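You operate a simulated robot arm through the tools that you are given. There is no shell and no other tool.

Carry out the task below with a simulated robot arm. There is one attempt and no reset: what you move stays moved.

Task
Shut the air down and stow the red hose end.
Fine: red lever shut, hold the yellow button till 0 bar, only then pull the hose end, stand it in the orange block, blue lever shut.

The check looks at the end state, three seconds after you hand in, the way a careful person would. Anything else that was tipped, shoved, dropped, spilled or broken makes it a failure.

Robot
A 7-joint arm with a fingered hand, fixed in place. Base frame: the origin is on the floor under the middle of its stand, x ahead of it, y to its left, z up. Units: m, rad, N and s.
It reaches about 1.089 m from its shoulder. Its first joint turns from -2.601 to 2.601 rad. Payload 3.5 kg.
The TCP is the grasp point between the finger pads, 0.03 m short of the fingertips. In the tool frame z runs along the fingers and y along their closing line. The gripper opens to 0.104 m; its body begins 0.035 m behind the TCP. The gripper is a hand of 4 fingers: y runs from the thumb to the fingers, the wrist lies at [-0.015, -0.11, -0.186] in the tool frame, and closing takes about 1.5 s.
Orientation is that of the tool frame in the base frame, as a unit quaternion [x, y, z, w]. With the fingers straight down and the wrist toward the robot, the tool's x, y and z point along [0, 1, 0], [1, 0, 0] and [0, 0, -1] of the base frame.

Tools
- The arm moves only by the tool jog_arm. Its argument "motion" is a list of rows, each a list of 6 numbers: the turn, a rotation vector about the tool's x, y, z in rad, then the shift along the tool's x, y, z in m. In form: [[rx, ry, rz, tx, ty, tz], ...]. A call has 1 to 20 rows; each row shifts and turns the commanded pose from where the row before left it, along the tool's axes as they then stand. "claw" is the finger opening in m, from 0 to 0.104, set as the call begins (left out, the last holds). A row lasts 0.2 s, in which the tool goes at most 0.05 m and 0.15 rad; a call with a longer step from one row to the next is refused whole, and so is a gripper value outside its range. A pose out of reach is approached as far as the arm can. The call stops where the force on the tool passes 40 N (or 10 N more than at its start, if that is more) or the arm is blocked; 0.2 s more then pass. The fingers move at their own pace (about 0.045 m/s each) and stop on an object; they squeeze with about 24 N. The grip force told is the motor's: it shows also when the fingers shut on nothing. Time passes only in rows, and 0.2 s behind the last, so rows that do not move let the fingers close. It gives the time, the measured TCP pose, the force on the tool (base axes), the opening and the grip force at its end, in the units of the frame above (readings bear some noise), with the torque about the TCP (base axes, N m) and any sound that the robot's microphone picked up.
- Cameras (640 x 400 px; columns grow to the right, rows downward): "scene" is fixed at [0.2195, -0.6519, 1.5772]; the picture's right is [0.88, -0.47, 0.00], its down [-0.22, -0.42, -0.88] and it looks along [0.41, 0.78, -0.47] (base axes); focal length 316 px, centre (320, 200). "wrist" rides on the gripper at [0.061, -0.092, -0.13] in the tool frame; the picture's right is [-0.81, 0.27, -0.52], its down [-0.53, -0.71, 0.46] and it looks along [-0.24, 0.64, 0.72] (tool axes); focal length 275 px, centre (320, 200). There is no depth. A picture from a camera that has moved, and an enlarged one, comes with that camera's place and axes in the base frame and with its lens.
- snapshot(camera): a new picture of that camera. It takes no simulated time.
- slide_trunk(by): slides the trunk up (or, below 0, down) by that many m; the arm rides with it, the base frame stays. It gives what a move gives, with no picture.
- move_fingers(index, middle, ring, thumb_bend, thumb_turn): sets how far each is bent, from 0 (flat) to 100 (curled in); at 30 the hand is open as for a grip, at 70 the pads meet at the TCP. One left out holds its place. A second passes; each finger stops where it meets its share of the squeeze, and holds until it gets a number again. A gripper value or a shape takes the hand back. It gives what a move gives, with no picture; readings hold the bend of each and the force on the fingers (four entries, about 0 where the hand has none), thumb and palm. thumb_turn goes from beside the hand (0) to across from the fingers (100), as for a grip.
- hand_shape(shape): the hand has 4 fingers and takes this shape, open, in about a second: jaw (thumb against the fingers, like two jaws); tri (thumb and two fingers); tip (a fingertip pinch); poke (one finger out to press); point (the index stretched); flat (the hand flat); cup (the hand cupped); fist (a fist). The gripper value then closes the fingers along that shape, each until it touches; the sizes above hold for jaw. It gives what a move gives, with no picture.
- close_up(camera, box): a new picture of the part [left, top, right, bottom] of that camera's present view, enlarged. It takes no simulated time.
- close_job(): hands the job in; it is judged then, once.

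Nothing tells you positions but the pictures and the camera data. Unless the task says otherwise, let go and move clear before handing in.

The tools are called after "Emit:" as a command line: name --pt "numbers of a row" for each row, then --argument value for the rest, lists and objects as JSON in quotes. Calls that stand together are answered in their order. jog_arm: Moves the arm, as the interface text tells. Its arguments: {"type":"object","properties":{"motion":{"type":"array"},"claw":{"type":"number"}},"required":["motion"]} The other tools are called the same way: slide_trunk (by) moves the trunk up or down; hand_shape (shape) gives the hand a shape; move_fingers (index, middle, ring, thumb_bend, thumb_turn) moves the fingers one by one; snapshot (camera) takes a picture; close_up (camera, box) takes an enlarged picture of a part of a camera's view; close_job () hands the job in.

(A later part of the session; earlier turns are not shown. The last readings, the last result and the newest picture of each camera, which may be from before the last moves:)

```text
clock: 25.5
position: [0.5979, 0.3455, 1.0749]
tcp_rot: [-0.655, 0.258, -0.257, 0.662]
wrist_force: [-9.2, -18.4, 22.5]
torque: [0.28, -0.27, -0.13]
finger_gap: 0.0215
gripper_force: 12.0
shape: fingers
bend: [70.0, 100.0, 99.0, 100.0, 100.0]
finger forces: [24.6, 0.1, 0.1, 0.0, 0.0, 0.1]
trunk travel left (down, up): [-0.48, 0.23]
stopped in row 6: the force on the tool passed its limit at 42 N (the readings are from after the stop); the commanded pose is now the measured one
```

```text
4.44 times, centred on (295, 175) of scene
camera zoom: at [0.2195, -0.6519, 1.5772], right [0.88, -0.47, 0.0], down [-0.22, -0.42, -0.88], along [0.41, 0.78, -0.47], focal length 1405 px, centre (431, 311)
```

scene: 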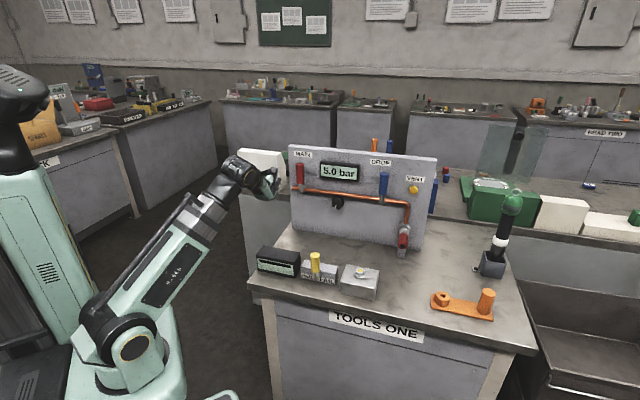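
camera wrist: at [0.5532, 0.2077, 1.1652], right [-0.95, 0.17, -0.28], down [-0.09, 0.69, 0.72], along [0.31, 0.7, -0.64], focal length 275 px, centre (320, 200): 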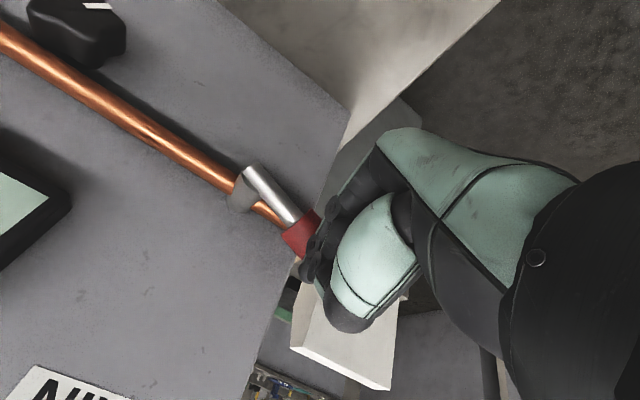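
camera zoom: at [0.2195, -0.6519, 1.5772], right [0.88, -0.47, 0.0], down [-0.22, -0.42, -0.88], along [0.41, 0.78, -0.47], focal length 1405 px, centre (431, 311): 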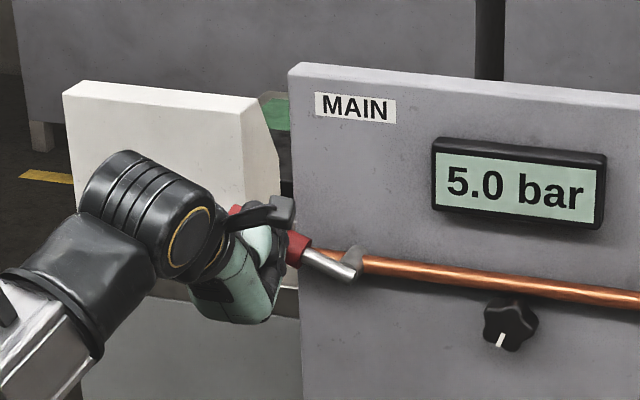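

It stopped at 42 N; I need to see whether that's the lever's end stop or just the hand wedging. Zooming in on both views.

Emit:
close_up --camera "wrist" --box '[200, 130, 400, 300]'

Emit:
close_up --camera "scene" --box '[270, 160, 330, 210]'

```text
2.35 times, centred on (300, 215) of wrist
camera zoom: at [0.5532, 0.2077, 1.1652], right [-0.95, 0.17, -0.28], down [-0.09, 0.69, 0.72], along [0.31, 0.7, -0.64], focal length 648 px, centre (367, 165)
```

zoom: 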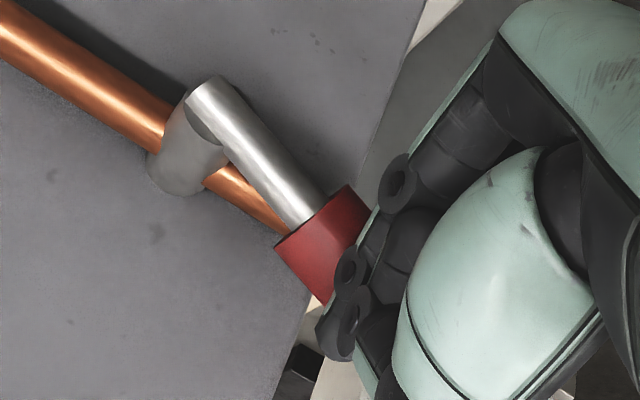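

```text
8.00 times, centred on (300, 185) of scene
camera zoom: at [0.2195, -0.6519, 1.5772], right [0.88, -0.47, 0.0], down [-0.22, -0.42, -0.88], along [0.41, 0.78, -0.47], focal length 2528 px, centre (480, 320)
```

zoom: 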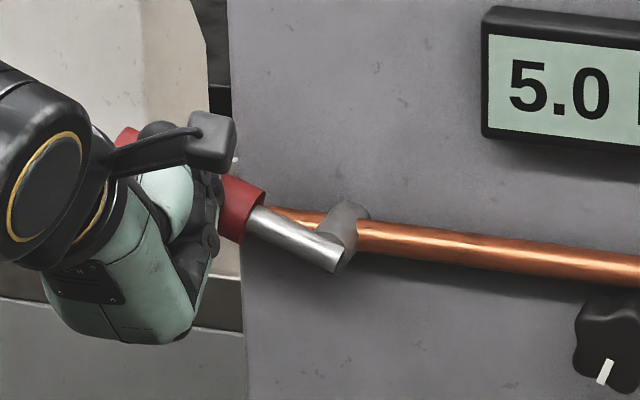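

The lever is at about 64° and my index slipped onto the front of the handle rather than on top of it, so I'm not sure this is the stop. I'll pull straight out and look at the lever unobstructed.

Emit:
jog_arm --pt "0 0 0 0 0 -0.03" --pt "0 0 0 0 0 -0.04" --pt "0 0 0 0 -0.03 -0.03" --pt "0 0 0 0 -0.03 0" --pt "0 0 0 0 0 0"

Emit:
snapshot --camera "wrist"

Emit:
close_up --camera "scene" --box '[250, 140, 330, 210]'

```text
clock: 26.7
position: [0.5331, 0.2754, 1.1334]
tcp_rot: [-0.658, 0.258, -0.254, 0.66]
wrist_force: [-0.7, -0.3, -0.9]
torque: [-0.02, 0.03, 0.03]
finger_gap: 0.0298
gripper_force: 0.1
shape: fingers
bend: [70.0, 100.0, 99.0, 100.0, 100.0]
finger forces: [0.0, 0.0, 0.0, 0.0, 0.1, 0.1]
trunk travel left (down, up): [-0.48, 0.23]
```

```text
taken
camera wrist: at [0.4911, 0.1378, 1.2238], right [-0.95, 0.17, -0.27], down [-0.08, 0.69, 0.72], along [0.31, 0.7, -0.64], focal length 275 px, centre (320, 200)
```

wrist: 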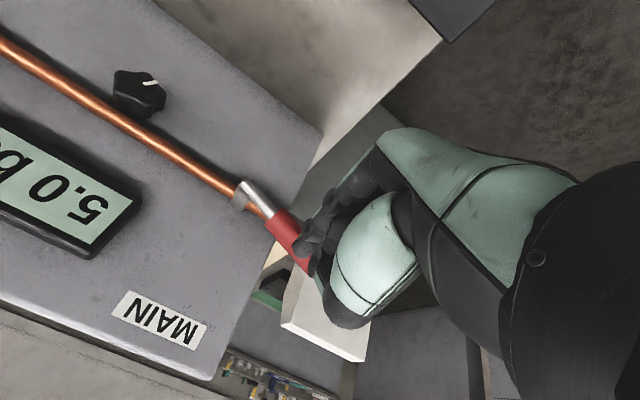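

```text
5.71 times, centred on (290, 175) of scene
camera zoom: at [0.2195, -0.6519, 1.5772], right [0.88, -0.47, 0.0], down [-0.22, -0.42, -0.88], along [0.41, 0.78, -0.47], focal length 1806 px, centre (491, 343)
```

zoom: 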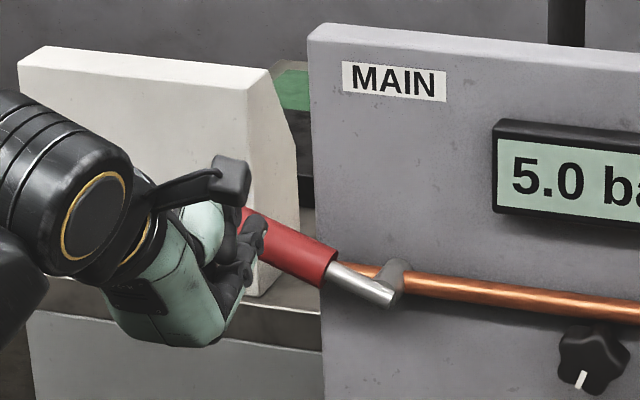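

The lever stays at about 65° where I left it. I'll roll the hand another 90° so the index's stiff side faces down, then press on the handle from above with a better bite.

Emit:
jog_arm --pt "0 0 0.143 0 0 0" --pt "0 0 0.143 0 0 0" --pt "0 0 0.143 0 0 0" --pt "0 0 0.143 0 0 0" --pt "0 0 0.143 0 0 0" --pt "0 0 0.143 0 0 0" --pt "0 0 0.143 0 0 0" --pt "0 0 0.143 0 0 0" --pt "0 0 0.143 0 0 0" --pt "0 0 0.143 0 0 0" --pt "0 0 0.141 0 0 0" --pt "0 0 0 0 0 0"

Emit:
snapshot --camera "wrist"

Emit:
close_up --camera "scene" --box '[220, 120, 340, 220]'

```text
clock: 28.6
position: [0.5774, 0.2239, 1.0187]
tcp_rot: [-0.394, 0.571, 0.164, 0.702]
wrist_force: [-4.3, -5.7, 27.5]
torque: [-5.26, 0.4, -0.77]
finger_gap: 0.0298
gripper_force: 0.0
shape: fingers
bend: [70.0, 100.0, 99.0, 100.0, 100.0]
finger forces: [0.0, 0.0, 0.0, 0.1, 0.0, 0.0]
out of reach, approached as far as the arm can: row 4, 5, 6, 7, 8, 9
trunk travel left (down, up): [-0.48, 0.23]
stopped in row 9: the force on the tool passed its limit at 135 N (the readings are from after the stop); the commanded pose is now the measured one
```

```text
taken
camera wrist: at [0.5692, 0.0565, 0.9904], right [-0.77, -0.03, 0.63], down [0.63, 0.0, 0.77], along [-0.02, 1.0, 0.02], focal length 275 px, centre (320, 200)
```

wrist: 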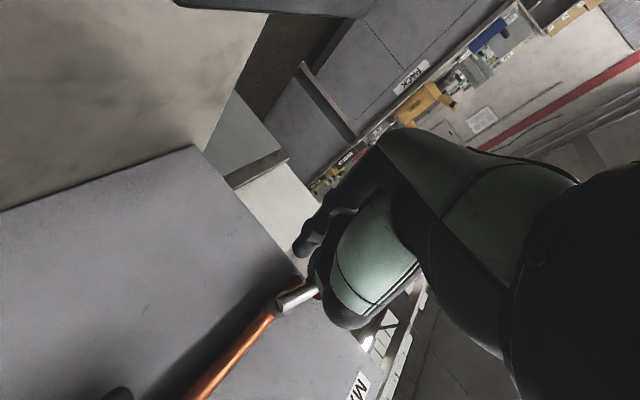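

```text
4.00 times, centred on (280, 170) of scene
camera zoom: at [0.2195, -0.6519, 1.5772], right [0.88, -0.47, 0.0], down [-0.22, -0.42, -0.88], along [0.41, 0.78, -0.47], focal length 1264 px, centre (480, 320)
```

zoom: 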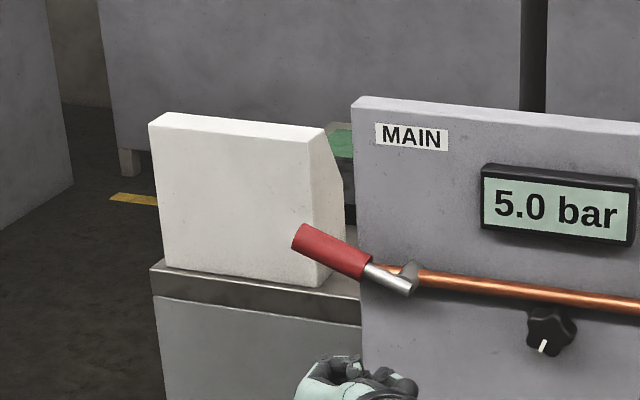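

The arm drifted out of reach during that roll and dropped, meeting something hard. I need to see what it touched before moving on.

Emit:
snapshot --camera "scene"

Emit:
close_up --camera "scene" --box '[220, 190, 400, 310]'

```text
taken
```

scene: 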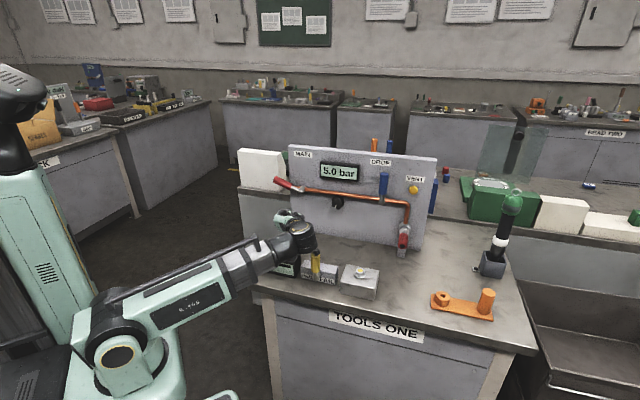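

```text
3.33 times, centred on (310, 250) of scene
camera zoom: at [0.2195, -0.6519, 1.5772], right [0.88, -0.47, 0.0], down [-0.22, -0.42, -0.88], along [0.41, 0.78, -0.47], focal length 1054 px, centre (353, 33)
```

zoom: 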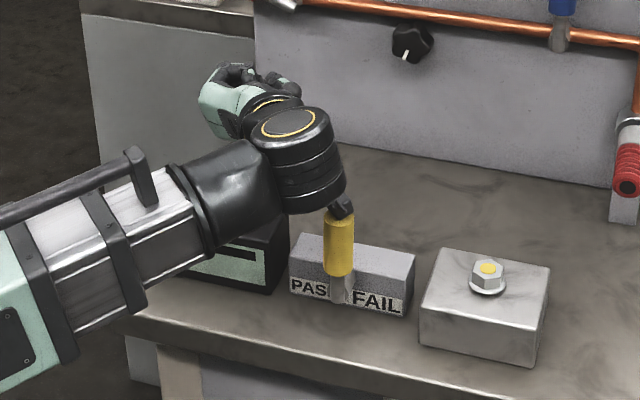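

The wrist/camera pod is resting down on the black box/yellow toggle area at the front of the bench. The safest escape is straight up, so I'll raise the trunk.

Emit:
slide_trunk --by 0.12

Emit:
snapshot --camera "scene"

Emit:
close_up --camera "scene" --box '[245, 240, 385, 310]'

```text
clock: 30.1
position: [0.5782, 0.2256, 1.1358]
tcp_rot: [-0.394, 0.572, 0.165, 0.7]
wrist_force: [0.3, 0.6, -0.4]
torque: [0.02, 0.02, -0.03]
finger_gap: 0.03
gripper_force: 0.1
shape: fingers
bend: [70.0, 100.0, 99.0, 100.0, 100.0]
finger forces: [0.0, 0.0, 0.1, 0.1, 0.1, 0.0]
trunk travel left (down, up): [-0.6, 0.11]
```

```text
taken
```

scene: 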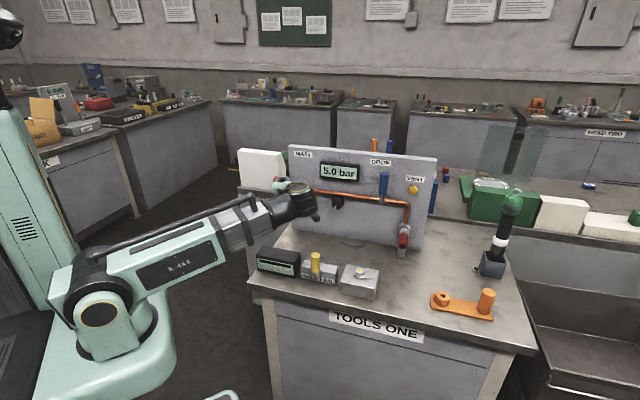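

```text
4.57 times, centred on (315, 275) of scene
camera zoom: at [0.2195, -0.6519, 1.5772], right [0.88, -0.47, 0.0], down [-0.22, -0.42, -0.88], along [0.41, 0.78, -0.47], focal length 1445 px, centre (343, -143)
```

zoom: 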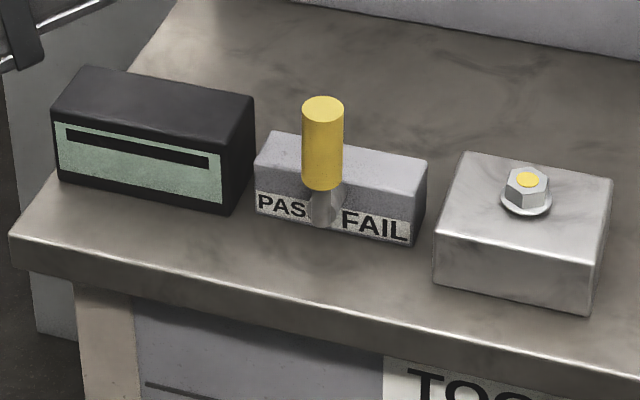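

Nothing was disturbed: the black box, toggle and white box all sit exactly as before. I'll now move up and to the right, where the arm has room, and then roll back to the earlier orientation in small steps.

Emit:
jog_arm --pt "0 0 0 -0.031 -0.0122 0.0013" --pt "0 0 0 -0.031 -0.0122 0.0013" --pt "0 0 0 -0.031 -0.0122 0.0013" --pt "0 0 0 0.0122 -0.031 -0.0005" --pt "0 0 0 0.0122 -0.031 -0.0005" --pt "0 0 0 0.0122 -0.031 -0.0005" --pt "0 0 0 0 0 0"

Emit:
snapshot --camera "scene"

```text
clock: 31.7
position: [0.6684, 0.1417, 1.1623]
tcp_rot: [-0.394, 0.572, 0.165, 0.7]
wrist_force: [0.2, -0.5, 0.4]
torque: [0.0, -0.05, 0.0]
finger_gap: 0.0299
gripper_force: 0.0
shape: fingers
bend: [70.0, 100.0, 99.0, 100.0, 100.0]
finger forces: [0.0, 0.0, 0.0, 0.1, 0.0, 0.0]
out of reach, approached as far as the arm can: row 1, 2, 3
trunk travel left (down, up): [-0.6, 0.11]
```

```text
taken
```

scene: 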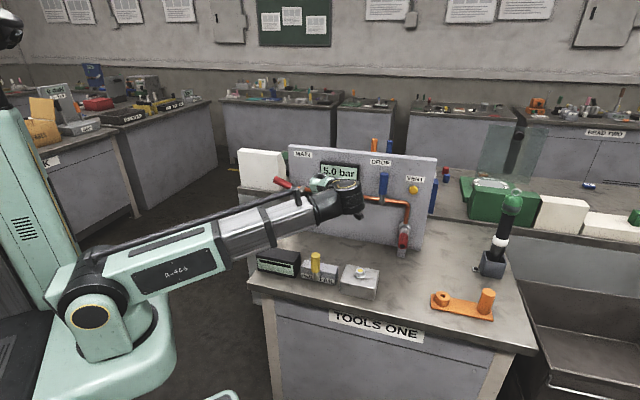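

There's room here in front of the gauge. Rolling back to the wrist-on-top orientation, with a check in the middle.

Emit:
jog_arm --pt "0 0 -0.133 0 0 0" --pt "0 0 -0.133 0 0 0" --pt "0 0 -0.133 0 0 0" --pt "0 0 -0.133 0 0 0" --pt "0 0 0 0 0 0"

```text
clock: 32.9
position: [0.6677, 0.1415, 1.1639]
tcp_rot: [-0.53, 0.45, -0.026, 0.718]
wrist_force: [-0.2, 0.3, 0.2]
torque: [0.01, 0.02, 0.01]
finger_gap: 0.0298
gripper_force: 0.0
shape: fingers
bend: [70.0, 100.0, 99.0, 100.0, 100.0]
finger forces: [0.1, 0.1, 0.1, 0.0, 0.0, 0.0]
trunk travel left (down, up): [-0.6, 0.11]
```

Emit:
jog_arm --pt "0 0 -0.133 0 0 0" --pt "0 0 -0.133 0 0 0" --pt "0 0 -0.133 0 0 0" --pt "0 0 -0.133 0 0 0" --pt "0 0 -0.133 0 0 0" --pt "0 0 0 0 0 0"

Emit:
hand_shape --shape "jaw"

Emit:
snapshot --camera "scene"

```text
clock: 34.3
position: [0.6666, 0.1415, 1.1631]
tcp_rot: [-0.649, 0.25, -0.258, 0.671]
wrist_force: [-0.6, 0.3, 0.8]
torque: [0.01, 0.0, 0.02]
finger_gap: 0.03
gripper_force: 0.1
shape: fingers
bend: [70.0, 100.0, 99.0, 100.0, 100.0]
finger forces: [0.0, 0.1, 0.0, 0.0, 0.0, 0.0]
trunk travel left (down, up): [-0.6, 0.11]
```

```text
clock: 35.2
position: [0.6664, 0.1412, 1.1646]
tcp_rot: [-0.648, 0.251, -0.258, 0.671]
wrist_force: [-0.6, -0.9, 1.0]
torque: [0.01, -0.01, 0.0]
finger_gap: 0.1038
gripper_force: 0.0
shape: jaw
bend: [30.0, 30.0, 30.0, 30.0, 98.0]
finger forces: [0.0, 0.0, 0.0, 0.0, 0.2, 0.0]
trunk travel left (down, up): [-0.6, 0.11]
```

```text
taken
```

scene: 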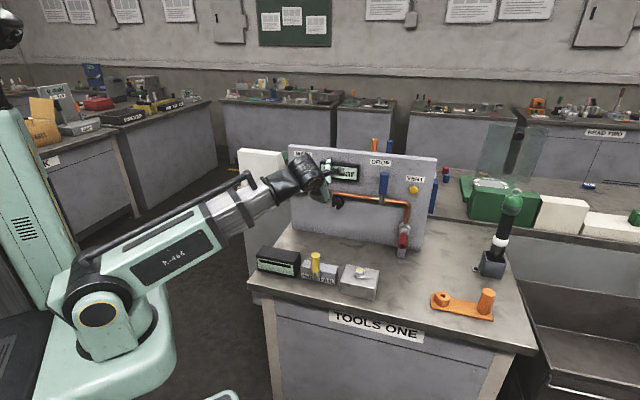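

The orientation is restored. I'll close the jaw into one solid rod (thumb backing the fingers), raise the hand, and lower the trunk so the arm has room when it works at the left side.

Emit:
jog_arm --pt "0 0 0 0 -0.037 0" --pt "0 0 0 0 -0.037 0" --pt "0 0 0 0 -0.037 0" --pt "0 0 0 0 0 0" --pt "0 0 0 0 0 0" --pt "0 0 0 0 0 0" --pt "0 0 0 0 0 0" --claw 0

Emit:
slide_trunk --by -0.15

Emit:
snapshot --camera "scene"

Emit:
snapshot --camera "wrist"

```text
clock: 36.8
position: [0.6629, 0.1367, 1.2721]
tcp_rot: [-0.649, 0.251, -0.258, 0.67]
wrist_force: [0.1, 0.3, 0.3]
torque: [0.02, 0.0, 0.0]
finger_gap: 0.0
gripper_force: 22.1
shape: jaw
bend: [70.0, 70.0, 70.0, 47.0, 100.0]
finger forces: [0.0, 0.0, 0.1, 0.0, 0.1, 0.0]
trunk travel left (down, up): [-0.6, 0.11]
```

```text
clock: 38.6
position: [0.6626, 0.1368, 1.1216]
tcp_rot: [-0.648, 0.251, -0.258, 0.671]
wrist_force: [0.0, 0.1, -0.2]
torque: [0.0, -0.01, -0.01]
finger_gap: 0.0
gripper_force: 24.2
shape: jaw
bend: [70.0, 70.0, 70.0, 47.0, 100.0]
finger forces: [0.1, 0.0, 0.1, 0.0, 0.0, 0.0]
trunk travel left (down, up): [-0.45, 0.26]
```

```text
taken
```

scene: 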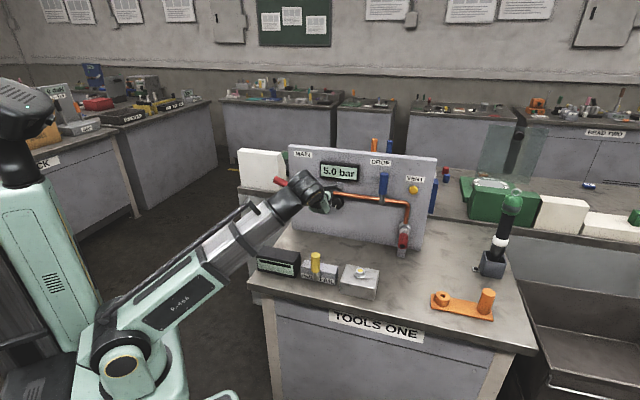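

```text
taken
camera wrist: at [0.6191, -0.0029, 1.2092], right [-0.94, 0.17, -0.29], down [-0.1, 0.68, 0.73], along [0.32, 0.72, -0.62], focal length 275 px, centre (320, 200)
```

wrist: 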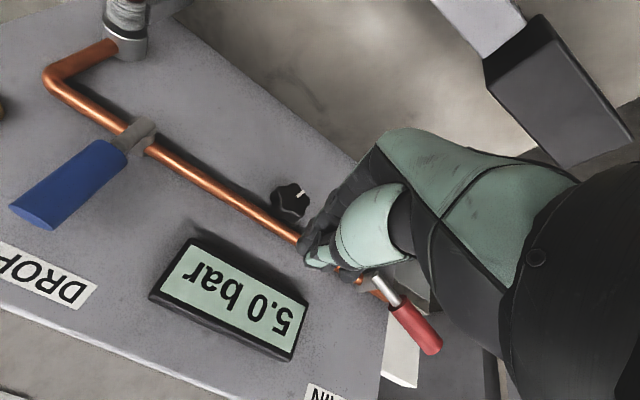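

Closed hand, clear of everything, trunk lowered. Now sliding left in front of the red lever to u≈0.18, a little above the handle.

Emit:
jog_arm --pt "0 0 0 -0.0424 -0.006 0.001" --pt "0 0 0 -0.0424 -0.006 0.001" --pt "0 0 0 -0.0424 -0.006 0.001" --pt "0 0 0 -0.0424 -0.006 0.001" --pt "0 0 0 -0.0424 -0.006 0.001" --pt "0 0 0 0 0 0"

Emit:
snapshot --camera "wrist"

Emit:
close_up --camera "scene" --box '[240, 130, 350, 220]'

```text
clock: 40.0
position: [0.511, 0.2846, 1.1524]
tcp_rot: [-0.649, 0.251, -0.258, 0.671]
wrist_force: [-0.3, 0.4, -0.3]
torque: [-0.01, -0.04, -0.02]
finger_gap: 0.0001
gripper_force: 23.7
shape: jaw
bend: [70.0, 70.0, 70.0, 47.0, 100.0]
finger forces: [0.1, 0.0, 0.0, 0.1, 0.1, 0.0]
trunk travel left (down, up): [-0.45, 0.26]
```

```text
taken
camera wrist: at [0.4662, 0.1453, 1.2394], right [-0.94, 0.17, -0.29], down [-0.1, 0.68, 0.73], along [0.32, 0.72, -0.62], focal length 275 px, centre (320, 200)
```

wrist: 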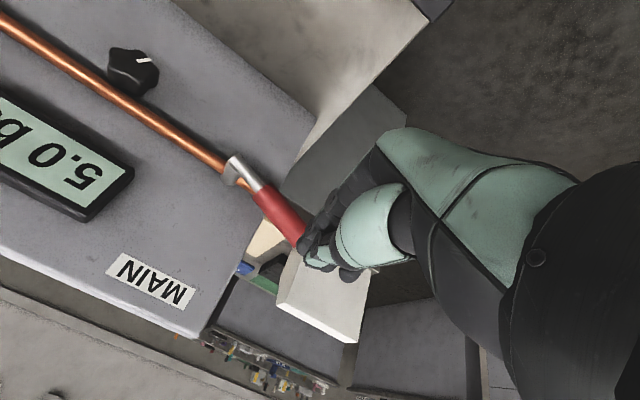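

```text
4.44 times, centred on (295, 175) of scene
camera zoom: at [0.2195, -0.6519, 1.5772], right [0.88, -0.47, 0.0], down [-0.22, -0.42, -0.88], along [0.41, 0.78, -0.47], focal length 1405 px, centre (431, 311)
```

zoom: 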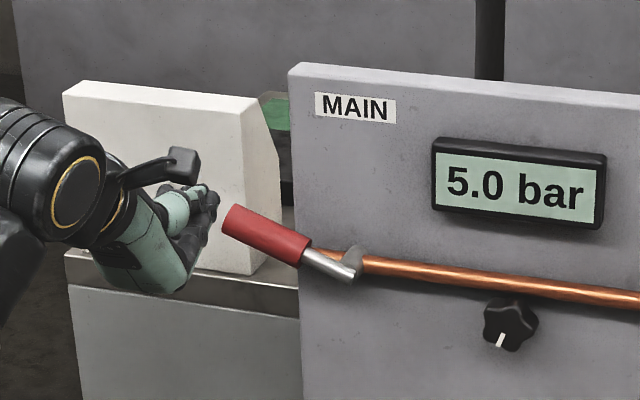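

The lever is clearly visible at about 65–67° from upright. I'll move the closed hand forward above the handle, then press down.

Emit:
jog_arm --pt "0 0 0 0 -0.004 0.03" --pt "0 0 0 0 -0.003 0.03" --pt "0 0 0 0 0 0.03" --pt "0 0 0 0 0 0.028" --pt "0 0 0 0 0 0"

Emit:
close_up --camera "wrist" --box '[200, 100, 420, 320]'

Emit:
close_up --camera "scene" --box '[240, 130, 350, 220]'

```text
clock: 41.2
position: [0.5896, 0.3681, 1.1669]
tcp_rot: [-0.648, 0.251, -0.258, 0.671]
wrist_force: [0.3, 0.1, -0.1]
torque: [0.01, 0.01, -0.02]
finger_gap: 0.0
gripper_force: 24.0
shape: jaw
bend: [70.0, 70.0, 70.0, 48.0, 100.0]
finger forces: [0.0, 0.0, 0.0, 0.0, 0.1, 0.1]
trunk travel left (down, up): [-0.45, 0.26]
```

```text
1.82 times, centred on (310, 210) of wrist
camera zoom: at [0.5456, 0.2291, 1.2544], right [-0.94, 0.17, -0.29], down [-0.1, 0.68, 0.73], along [0.32, 0.72, -0.62], focal length 500 px, centre (338, 182)
```

zoom: 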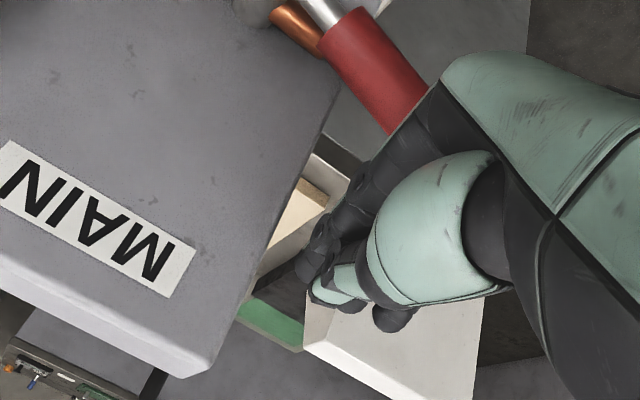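

```text
4.44 times, centred on (295, 175) of scene
camera zoom: at [0.2195, -0.6519, 1.5772], right [0.88, -0.47, 0.0], down [-0.22, -0.42, -0.88], along [0.41, 0.78, -0.47], focal length 1405 px, centre (431, 311)
```

zoom: 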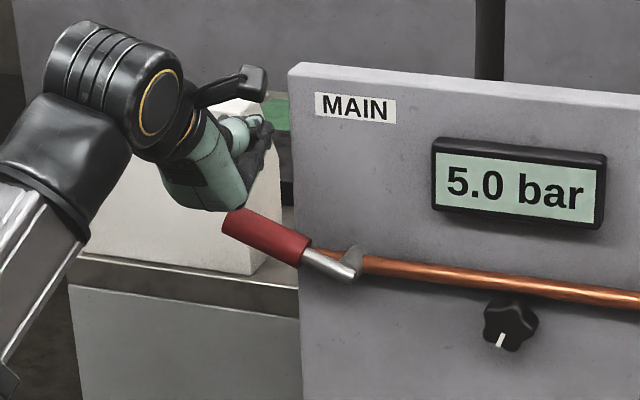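

The closed hand is right above the handle. Pressing down in small steps; the force limit will stop me at the lever's end stop.

Emit:
jog_arm --pt "0 0 0 0 0.012 0" --pt "0 0 0 0 0.012 0" --pt "0 0 0 0 0.01 0" --pt "0 0 0 0 0.008 0" --pt "0 0 0 0 0.008 0" --pt "0 0 0 0 0.006 0" --pt "0 0 0 0 0.006 0" --pt "0 0 0 0 0 0"

Emit:
close_up --camera "wrist" --box '[200, 100, 420, 320]'

Emit:
close_up --camera "scene" --box '[240, 130, 350, 220]'

```text
clock: 43.0
position: [0.5891, 0.3659, 1.1083]
tcp_rot: [-0.644, 0.249, -0.261, 0.674]
wrist_force: [-13.3, -16.7, 23.6]
torque: [-0.06, 0.45, 0.25]
finger_gap: 0.0
gripper_force: 24.1
shape: jaw
bend: [70.0, 70.0, 70.0, 49.0, 100.0]
finger forces: [0.0, 44.1, 2.0, 0.0, 0.1, 0.1]
trunk travel left (down, up): [-0.45, 0.26]
stopped in row 8: the force on the tool passed its limit at 40 N (the readings are from after the stop); the commanded pose is now the measured one
```

```text
1.82 times, centred on (310, 210) of wrist
camera zoom: at [0.5422, 0.2269, 1.193], right [-0.94, 0.17, -0.3], down [-0.11, 0.67, 0.73], along [0.33, 0.72, -0.61], focal length 500 px, centre (338, 182)
```

zoom: 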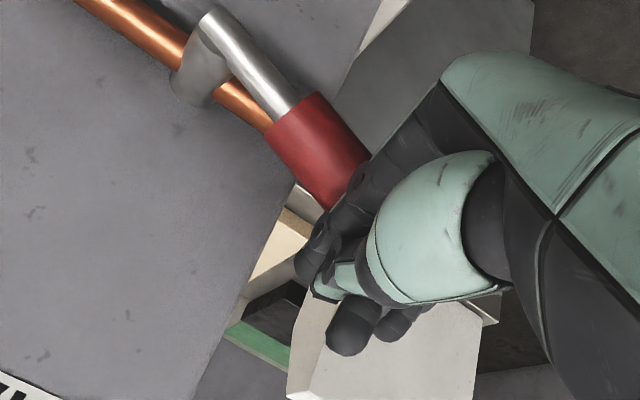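

```text
4.44 times, centred on (295, 175) of scene
camera zoom: at [0.2195, -0.6519, 1.5772], right [0.88, -0.47, 0.0], down [-0.22, -0.42, -0.88], along [0.41, 0.78, -0.47], focal length 1405 px, centre (431, 311)
```

zoom: 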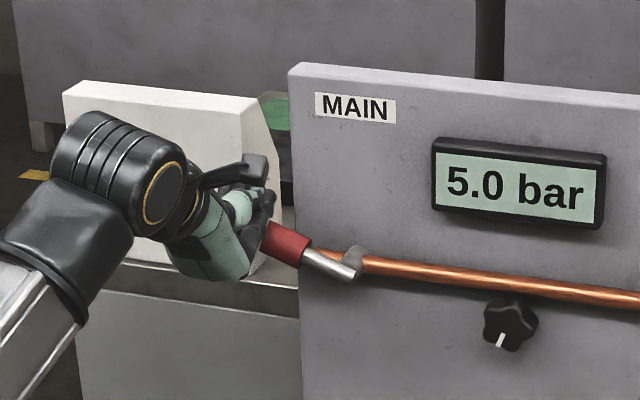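

The lever takes 40 N without moving any further, so about 66° is its hard stop. Holding the VENT button will show whether the main is truly shut. I'll lift off, back out and look at the lever once more.

Emit:
jog_arm --pt "0 0 0 0 -0.02 0" --pt "0 0 0 0 -0.02 0" --pt "0 0 0 0 -0.01 -0.04" --pt "0 0 0 0 0 -0.04" --pt "0 0 0 0 0 -0.04" --pt "0 0 0 0 0 0"

Emit:
close_up --camera "scene" --box '[260, 150, 330, 210]'

Emit:
close_up --camera "wrist" --box '[160, 100, 340, 300]'

```text
clock: 44.4
position: [0.5068, 0.2776, 1.1475]
tcp_rot: [-0.647, 0.25, -0.259, 0.672]
wrist_force: [0.1, 0.6, -0.1]
torque: [0.02, 0.0, 0.01]
finger_gap: 0.0
gripper_force: 24.0
shape: jaw
bend: [70.0, 70.0, 70.0, 49.0, 100.0]
finger forces: [0.0, 0.0, 0.0, 0.0, 0.0, 0.0]
trunk travel left (down, up): [-0.45, 0.26]
```

```text
6.67 times, centred on (295, 180) of scene
camera zoom: at [0.2195, -0.6519, 1.5772], right [0.88, -0.47, 0.0], down [-0.22, -0.42, -0.88], along [0.41, 0.78, -0.47], focal length 2107 px, centre (487, 333)
```

zoom: 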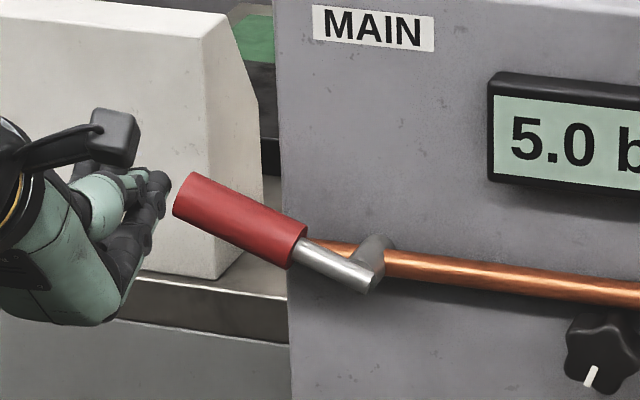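

```text
2.00 times, centred on (250, 200) of wrist
camera zoom: at [0.4626, 0.1379, 1.2332], right [-0.94, 0.17, -0.29], down [-0.11, 0.67, 0.73], along [0.32, 0.72, -0.62], focal length 551 px, centre (460, 200)
```

zoom: 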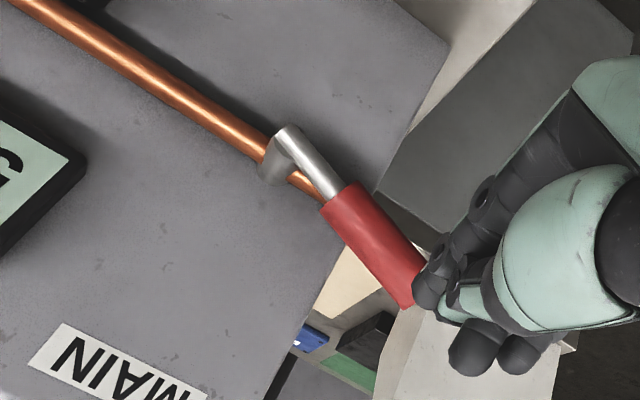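

The lever rests at about 67° against its stop with nothing else touching it. Now for the VENT button at about u=0.663, f=0.71, z=1.094: I'll slide right in front of the panel at a safe distance, then take the poke shape.

Emit:
jog_arm --pt "-0.034 0 0 0 -0.03 0" --pt "0 0 0 0.02 -0.03 0" --pt "0 0 0 0.045 0 0" --pt "0 0 0 0.045 0 0" --pt "0 0 0 0.045 0 0" --pt "0 0 0 0.045 0 0" --pt "0 0 0 0.045 0 0" --pt "0 0 0 0.045 0 0" --pt "0 0 0 0.045 0 0" --pt "0 0 0 0.045 0 0" --pt "0 0 0 0.045 0 0" --pt "0 0 0 0.045 0 0" --pt "0 0 0 0.01 0 0" --pt "0 0 0 0 0 0"

Emit:
hand_shape --shape "poke"

Emit:
move_fingers --middle 100

Emit:
snapshot --camera "scene"

Emit:
snapshot --camera "wrist"

```text
clock: 47.4
position: [0.8618, -0.0418, 1.2077]
tcp_rot: [-0.658, 0.255, -0.255, 0.661]
wrist_force: [0.2, -0.2, 0.3]
torque: [0.02, 0.0, 0.05]
finger_gap: 0.0001
gripper_force: 24.5
shape: jaw
bend: [70.0, 70.0, 70.0, 50.0, 100.0]
finger forces: [0.1, 0.1, 0.0, 0.0, 0.0, 0.0]
trunk travel left (down, up): [-0.45, 0.26]
```

```text
clock: 48.3
position: [0.8619, -0.041, 1.2078]
tcp_rot: [-0.659, 0.255, -0.255, 0.66]
wrist_force: [0.3, 0.8, 0.2]
torque: [0.0, 0.02, -0.02]
finger_gap: 0.0
gripper_force: 0.1
shape: poke
bend: [70.0, 70.0, 99.0, 100.0, 100.0]
finger forces: [0.1, 0.0, 0.0, 0.0, 0.0, 0.1]
trunk travel left (down, up): [-0.45, 0.26]
```

```text
clock: 49.3
position: [0.8618, -0.0416, 1.208]
tcp_rot: [-0.658, 0.255, -0.255, 0.661]
wrist_force: [0.2, -0.5, -0.2]
torque: [0.0, 0.01, -0.01]
finger_gap: 0.03
gripper_force: 0.1
shape: fingers
bend: [70.0, 100.0, 99.0, 100.0, 100.0]
finger forces: [0.0, 0.0, 0.0, 0.0, 0.0, 0.0]
trunk travel left (down, up): [-0.45, 0.26]
```

```text
taken
```

scene: 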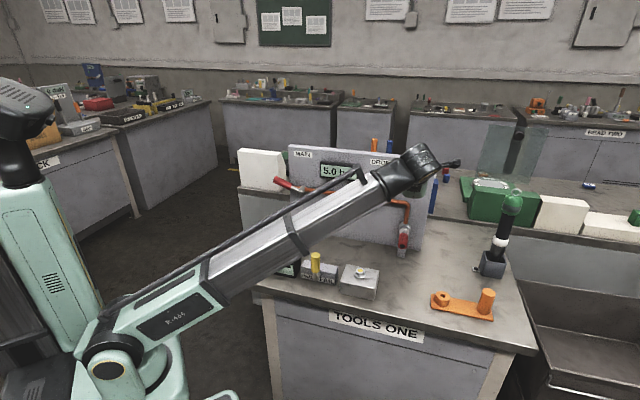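

```text
taken
camera wrist: at [0.8189, -0.1794, 1.2983], right [-0.95, 0.16, -0.28], down [-0.09, 0.69, 0.72], along [0.31, 0.7, -0.64], focal length 275 px, centre (320, 200)
```

wrist: 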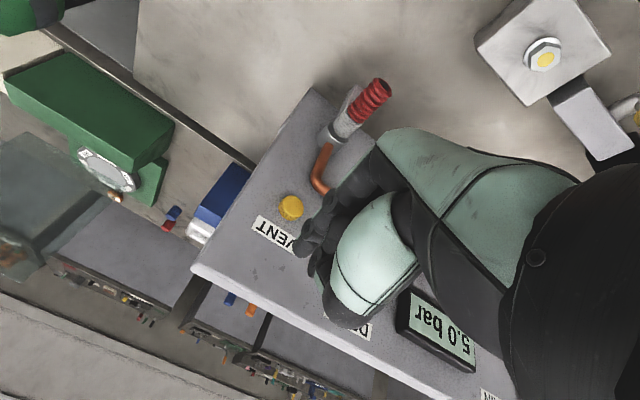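

I'm in front of the VENT button. I'll lower to its height (z≈1.095), still about 12 cm out, and check the alignment of the index tip.

Emit:
jog_arm --pt "0 0 0 0.001 0.038 0" --pt "0 0 0 0.001 0.038 0" --pt "0 0 0 0 0.036 0.02" --pt "0 0 0 0 0 0.03" --pt "0 0 0 0 0 0"

Emit:
snapshot --camera "wrist"

Emit:
close_up --camera "scene" --box '[360, 140, 460, 240]'

```text
clock: 50.5
position: [0.8937, -0.0075, 1.0987]
tcp_rot: [-0.658, 0.255, -0.255, 0.661]
wrist_force: [0.1, 0.0, 0.1]
torque: [-0.01, -0.04, -0.04]
finger_gap: 0.0301
gripper_force: 0.0
shape: fingers
bend: [70.0, 100.0, 99.0, 100.0, 100.0]
finger forces: [0.0, 0.1, 0.1, 0.1, 0.1, 0.0]
trunk travel left (down, up): [-0.45, 0.26]
```

```text
taken
camera wrist: at [0.8512, -0.1448, 1.1886], right [-0.95, 0.16, -0.28], down [-0.09, 0.69, 0.72], along [0.31, 0.7, -0.64], focal length 275 px, centre (320, 200)
```

wrist: 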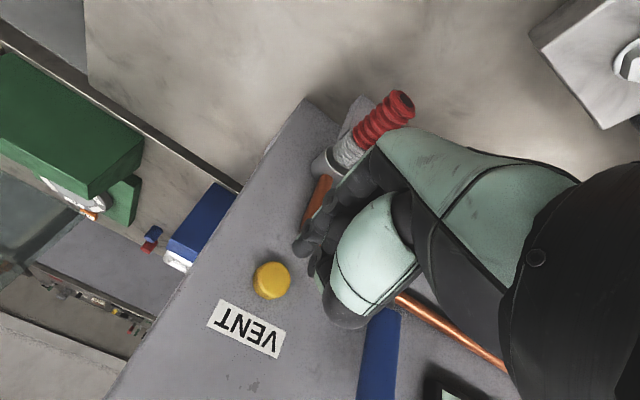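

```text
4.00 times, centred on (410, 190) of scene
camera zoom: at [0.2195, -0.6519, 1.5772], right [0.88, -0.47, 0.0], down [-0.22, -0.42, -0.88], along [0.41, 0.78, -0.47], focal length 1264 px, centre (-40, 240)
```

zoom: 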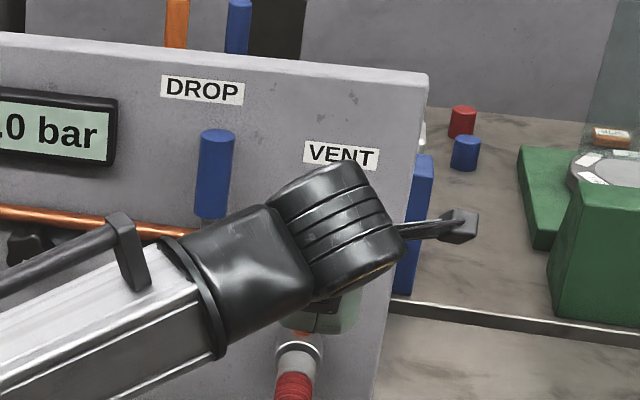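

The index tip is aligned with the button to within a few millimetres (button u≈0.656, z≈1.095). I'll come forward to just short of contact.

Emit:
jog_arm --pt "0 0 0 -0.001 0.002 0.03" --pt "0 0 0 0 0 0.025" --pt "0 0 0 0 0 0.005" --pt "0 0 0 0 0 0"

Emit:
snapshot --camera "wrist"

Emit:
close_up --camera "wrist" --box '[180, 180, 380, 340]'

```text
clock: 51.5
position: [0.9342, 0.0351, 1.0951]
tcp_rot: [-0.658, 0.256, -0.255, 0.66]
wrist_force: [-17.8, -14.4, -6.0]
torque: [-0.16, 0.24, -0.06]
finger_gap: 0.0294
gripper_force: 11.0
shape: fingers
bend: [70.0, 100.0, 99.0, 100.0, 100.0]
finger forces: [21.8, 0.1, 0.0, 0.0, 0.0, 0.0]
trunk travel left (down, up): [-0.45, 0.26]
heard: click
```

```text
taken
camera wrist: at [0.8908, -0.1027, 1.1867], right [-0.95, 0.16, -0.28], down [-0.09, 0.69, 0.72], along [0.31, 0.7, -0.64], focal length 275 px, centre (320, 200)
```

wrist: 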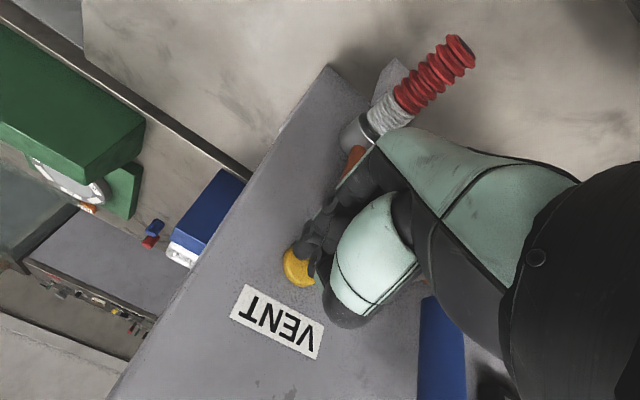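

```text
2.50 times, centred on (280, 260) of wrist
camera zoom: at [0.8908, -0.1027, 1.1867], right [-0.95, 0.16, -0.28], down [-0.09, 0.69, 0.72], along [0.31, 0.7, -0.64], focal length 688 px, centre (420, 50)
```

zoom: 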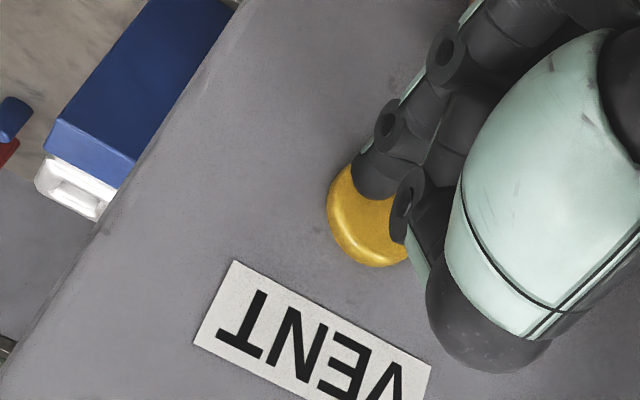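

The tip met the button and I heard a click with about 22 N on the index, so it's pressed. I'll hold still here and watch the gauge.

Emit:
jog_arm --pt "0 0 0 0 0 0" --pt "0 0 0 0 0 0" --pt "0 0 0 0 0 0" --pt "0 0 0 0 0 0" --pt "0 0 0 0 0 0" --pt "0 0 0 0 0 0" --pt "0 0 0 0 0 0" --pt "0 0 0 0 0 0" --pt "0 0 0 0 0 0" --pt "0 0 0 0 0 0"

Emit:
close_up --camera "scene" --box '[280, 130, 460, 270]'

```text
clock: 53.7
position: [0.9337, 0.0358, 1.0972]
tcp_rot: [-0.658, 0.256, -0.256, 0.661]
wrist_force: [-23.2, -20.6, -10.0]
torque: [-0.24, 0.36, -0.09]
finger_gap: 0.0299
gripper_force: 14.9
shape: fingers
bend: [70.0, 100.0, 99.0, 100.0, 100.0]
finger forces: [31.2, 0.0, 0.0, 0.0, 0.1, 0.0]
trunk travel left (down, up): [-0.45, 0.26]
```

```text
2.86 times, centred on (370, 200) of scene
camera zoom: at [0.2195, -0.6519, 1.5772], right [0.88, -0.47, 0.0], down [-0.22, -0.42, -0.88], along [0.41, 0.78, -0.47], focal length 903 px, centre (177, 200)
```

zoom: 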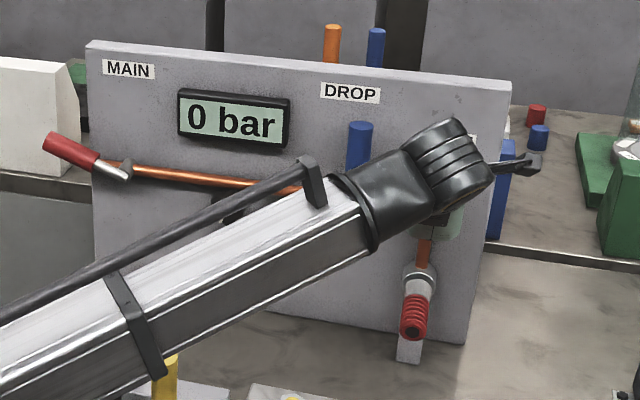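

The gauge reads 0 bar, which confirms the main is shut. I'll hold a moment longer, then withdraw straight out and check that it stays at zero.

Emit:
jog_arm --pt "0 0 0 0 0 0" --pt "0 0 0 0 0 0" --pt "0 0 0 0 0 0" --pt "0 0 0 0 0 0" --pt "0 0 0 0 0 0" --pt "0 0 0 0 0 -0.04" --pt "0 0 0 0 0 -0.04" --pt "0 0 0 0 -0.03 -0.03" --pt "0 0 0 0 -0.04 0" --pt "0 0 0 0 0 0" --pt "0 0 0 0 0 0"

Emit:
close_up --camera "scene" --box '[280, 130, 460, 270]'

Emit:
snapshot --camera "wrist"

```text
clock: 56.1
position: [0.8639, -0.0465, 1.1628]
tcp_rot: [-0.658, 0.255, -0.256, 0.661]
wrist_force: [1.1, 0.5, -0.5]
torque: [0.03, 0.03, 0.03]
finger_gap: 0.0298
gripper_force: 0.0
shape: fingers
bend: [70.0, 100.0, 99.0, 100.0, 100.0]
finger forces: [0.1, 0.1, 0.0, 0.1, 0.0, 0.0]
trunk travel left (down, up): [-0.45, 0.26]
```

```text
2.86 times, centred on (370, 200) of scene
camera zoom: at [0.2195, -0.6519, 1.5772], right [0.88, -0.47, 0.0], down [-0.22, -0.42, -0.88], along [0.41, 0.78, -0.47], focal length 903 px, centre (177, 200)
```

zoom: 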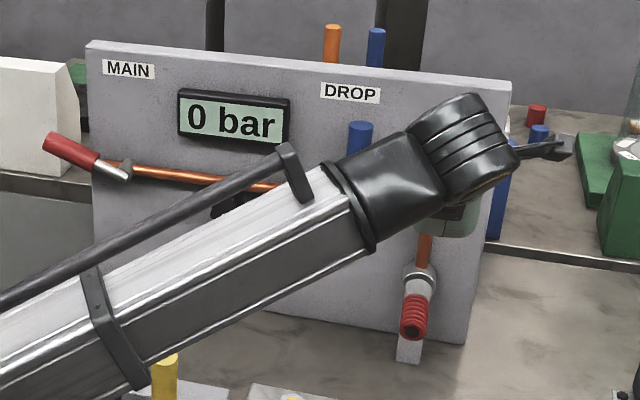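

```text
taken
camera wrist: at [0.8211, -0.1844, 1.254], right [-0.95, 0.16, -0.28], down [-0.09, 0.69, 0.72], along [0.31, 0.7, -0.64], focal length 275 px, centre (320, 200)
```

wrist: 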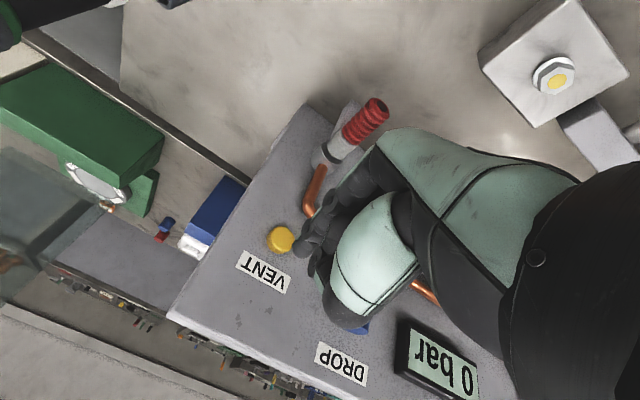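

The gauge stays at 0 bar with the button released. Now the hose end: I'll take enlarged views of it from both cameras to pin down its axis, length and diameter.

Emit:
close_up --camera "wrist" --box '[290, 70, 410, 190]'

Emit:
close_up --camera "scene" --box '[380, 200, 430, 270]'

```text
3.33 times, centred on (350, 130) of wrist
camera zoom: at [0.8211, -0.1844, 1.254], right [-0.95, 0.16, -0.28], down [-0.09, 0.69, 0.72], along [0.31, 0.7, -0.64], focal length 918 px, centre (220, 433)
```

zoom: 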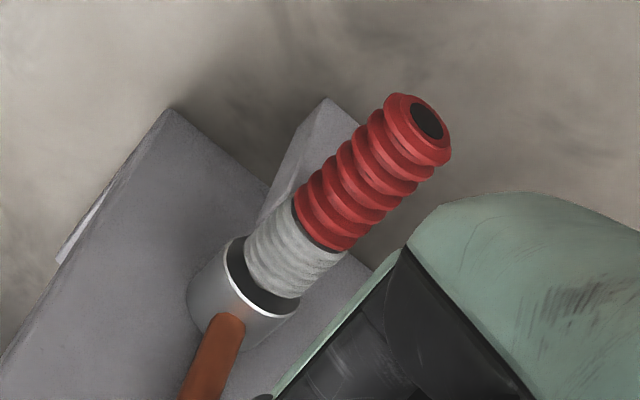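

```text
5.71 times, centred on (405, 235) of scene
camera zoom: at [0.2195, -0.6519, 1.5772], right [0.88, -0.47, 0.0], down [-0.22, -0.42, -0.88], along [0.41, 0.78, -0.47], focal length 1806 px, centre (-166, 0)
```

zoom: 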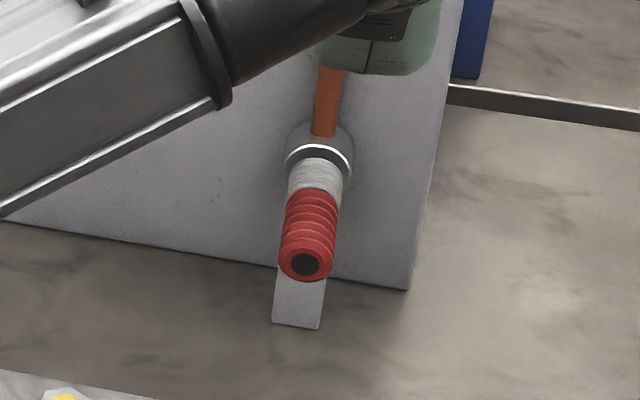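

The hose end's axis lies about level at u≈0.649, z≈0.948, running from its tip (f≈0.577) to the collar (f≈0.67). I'll back away, raise the trunk so the arm comes in from above the bench items, and roll the hand halfway so I can grip the hose end along its axis.

Emit:
jog_arm --pt "0 0 0 0 -0.02 -0.04" --pt "0 0 0 0 -0.02 -0.04" --pt "0 0 0 0 0 -0.03" --pt "0 0 -0.131 0 0 0" --pt "0 0 -0.131 0 0 0" --pt "0 0 -0.131 0 0 0" --pt "0 0 -0.131 0 0 0" --pt "0 0 -0.131 0 0 0" --pt "0 0 -0.131 0 0 0" --pt "0 0 0 0 0 0"

Emit:
hand_shape --shape "jaw"

Emit:
slide_trunk --by 0.2

Emit:
snapshot --camera "scene"

Emit:
snapshot --camera "wrist"

```text
clock: 58.3
position: [0.7911, -0.1261, 1.2029]
tcp_rot: [0.706, 0.017, 0.489, -0.512]
wrist_force: [0.5, -0.3, 0.4]
torque: [0.02, -0.02, -0.01]
finger_gap: 0.0297
gripper_force: 0.1
shape: fingers
bend: [70.0, 100.0, 99.0, 100.0, 100.0]
finger forces: [0.0, 0.1, 0.0, 0.1, 0.0, 0.0]
trunk travel left (down, up): [-0.45, 0.26]
```

```text
clock: 59.2
position: [0.7897, -0.1262, 1.2042]
tcp_rot: [0.706, 0.017, 0.489, -0.513]
wrist_force: [0.2, -0.1, -0.3]
torque: [-0.03, 0.0, -0.04]
finger_gap: 0.1037
gripper_force: 0.0
shape: jaw
bend: [30.0, 30.0, 30.0, 30.0, 98.0]
finger forces: [0.0, 0.0, 0.1, 0.0, 0.0, 0.0]
trunk travel left (down, up): [-0.45, 0.26]
```

```text
clock: 61.4
position: [0.7899, -0.127, 1.4035]
tcp_rot: [0.706, 0.016, 0.489, -0.512]
wrist_force: [0.3, -0.4, 0.6]
torque: [-0.02, 0.0, -0.01]
finger_gap: 0.1036
gripper_force: 0.0
shape: jaw
bend: [30.0, 30.0, 30.0, 30.0, 98.0]
finger forces: [0.0, 0.0, 0.0, 0.0, 0.1, 0.1]
trunk travel left (down, up): [-0.65, 0.06]
```

```text
taken
```

scene: 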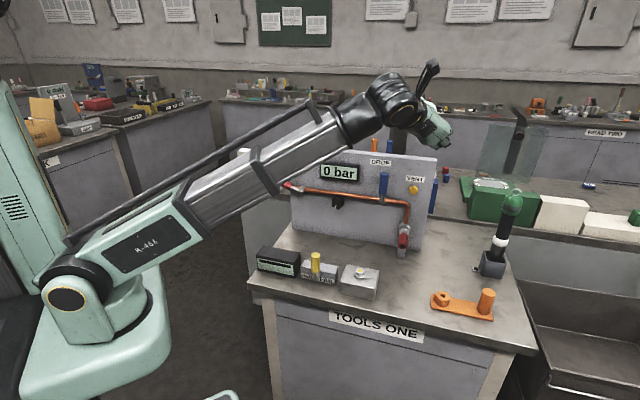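

```text
taken
camera wrist: at [0.6858, -0.2073, 1.5115], right [-0.63, -0.13, -0.77], down [-0.35, 0.93, 0.13], along [0.7, 0.35, -0.63], focal length 275 px, centre (320, 200)
```

wrist: 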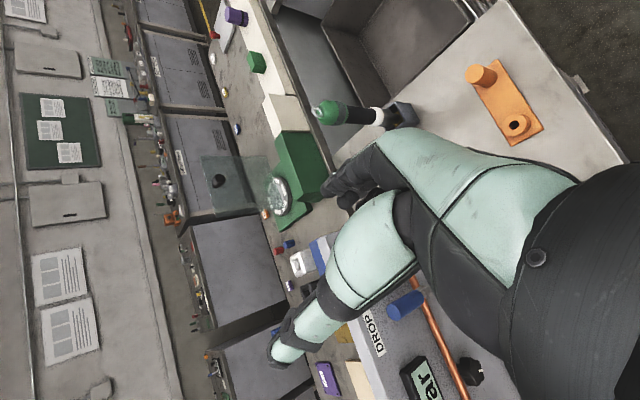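

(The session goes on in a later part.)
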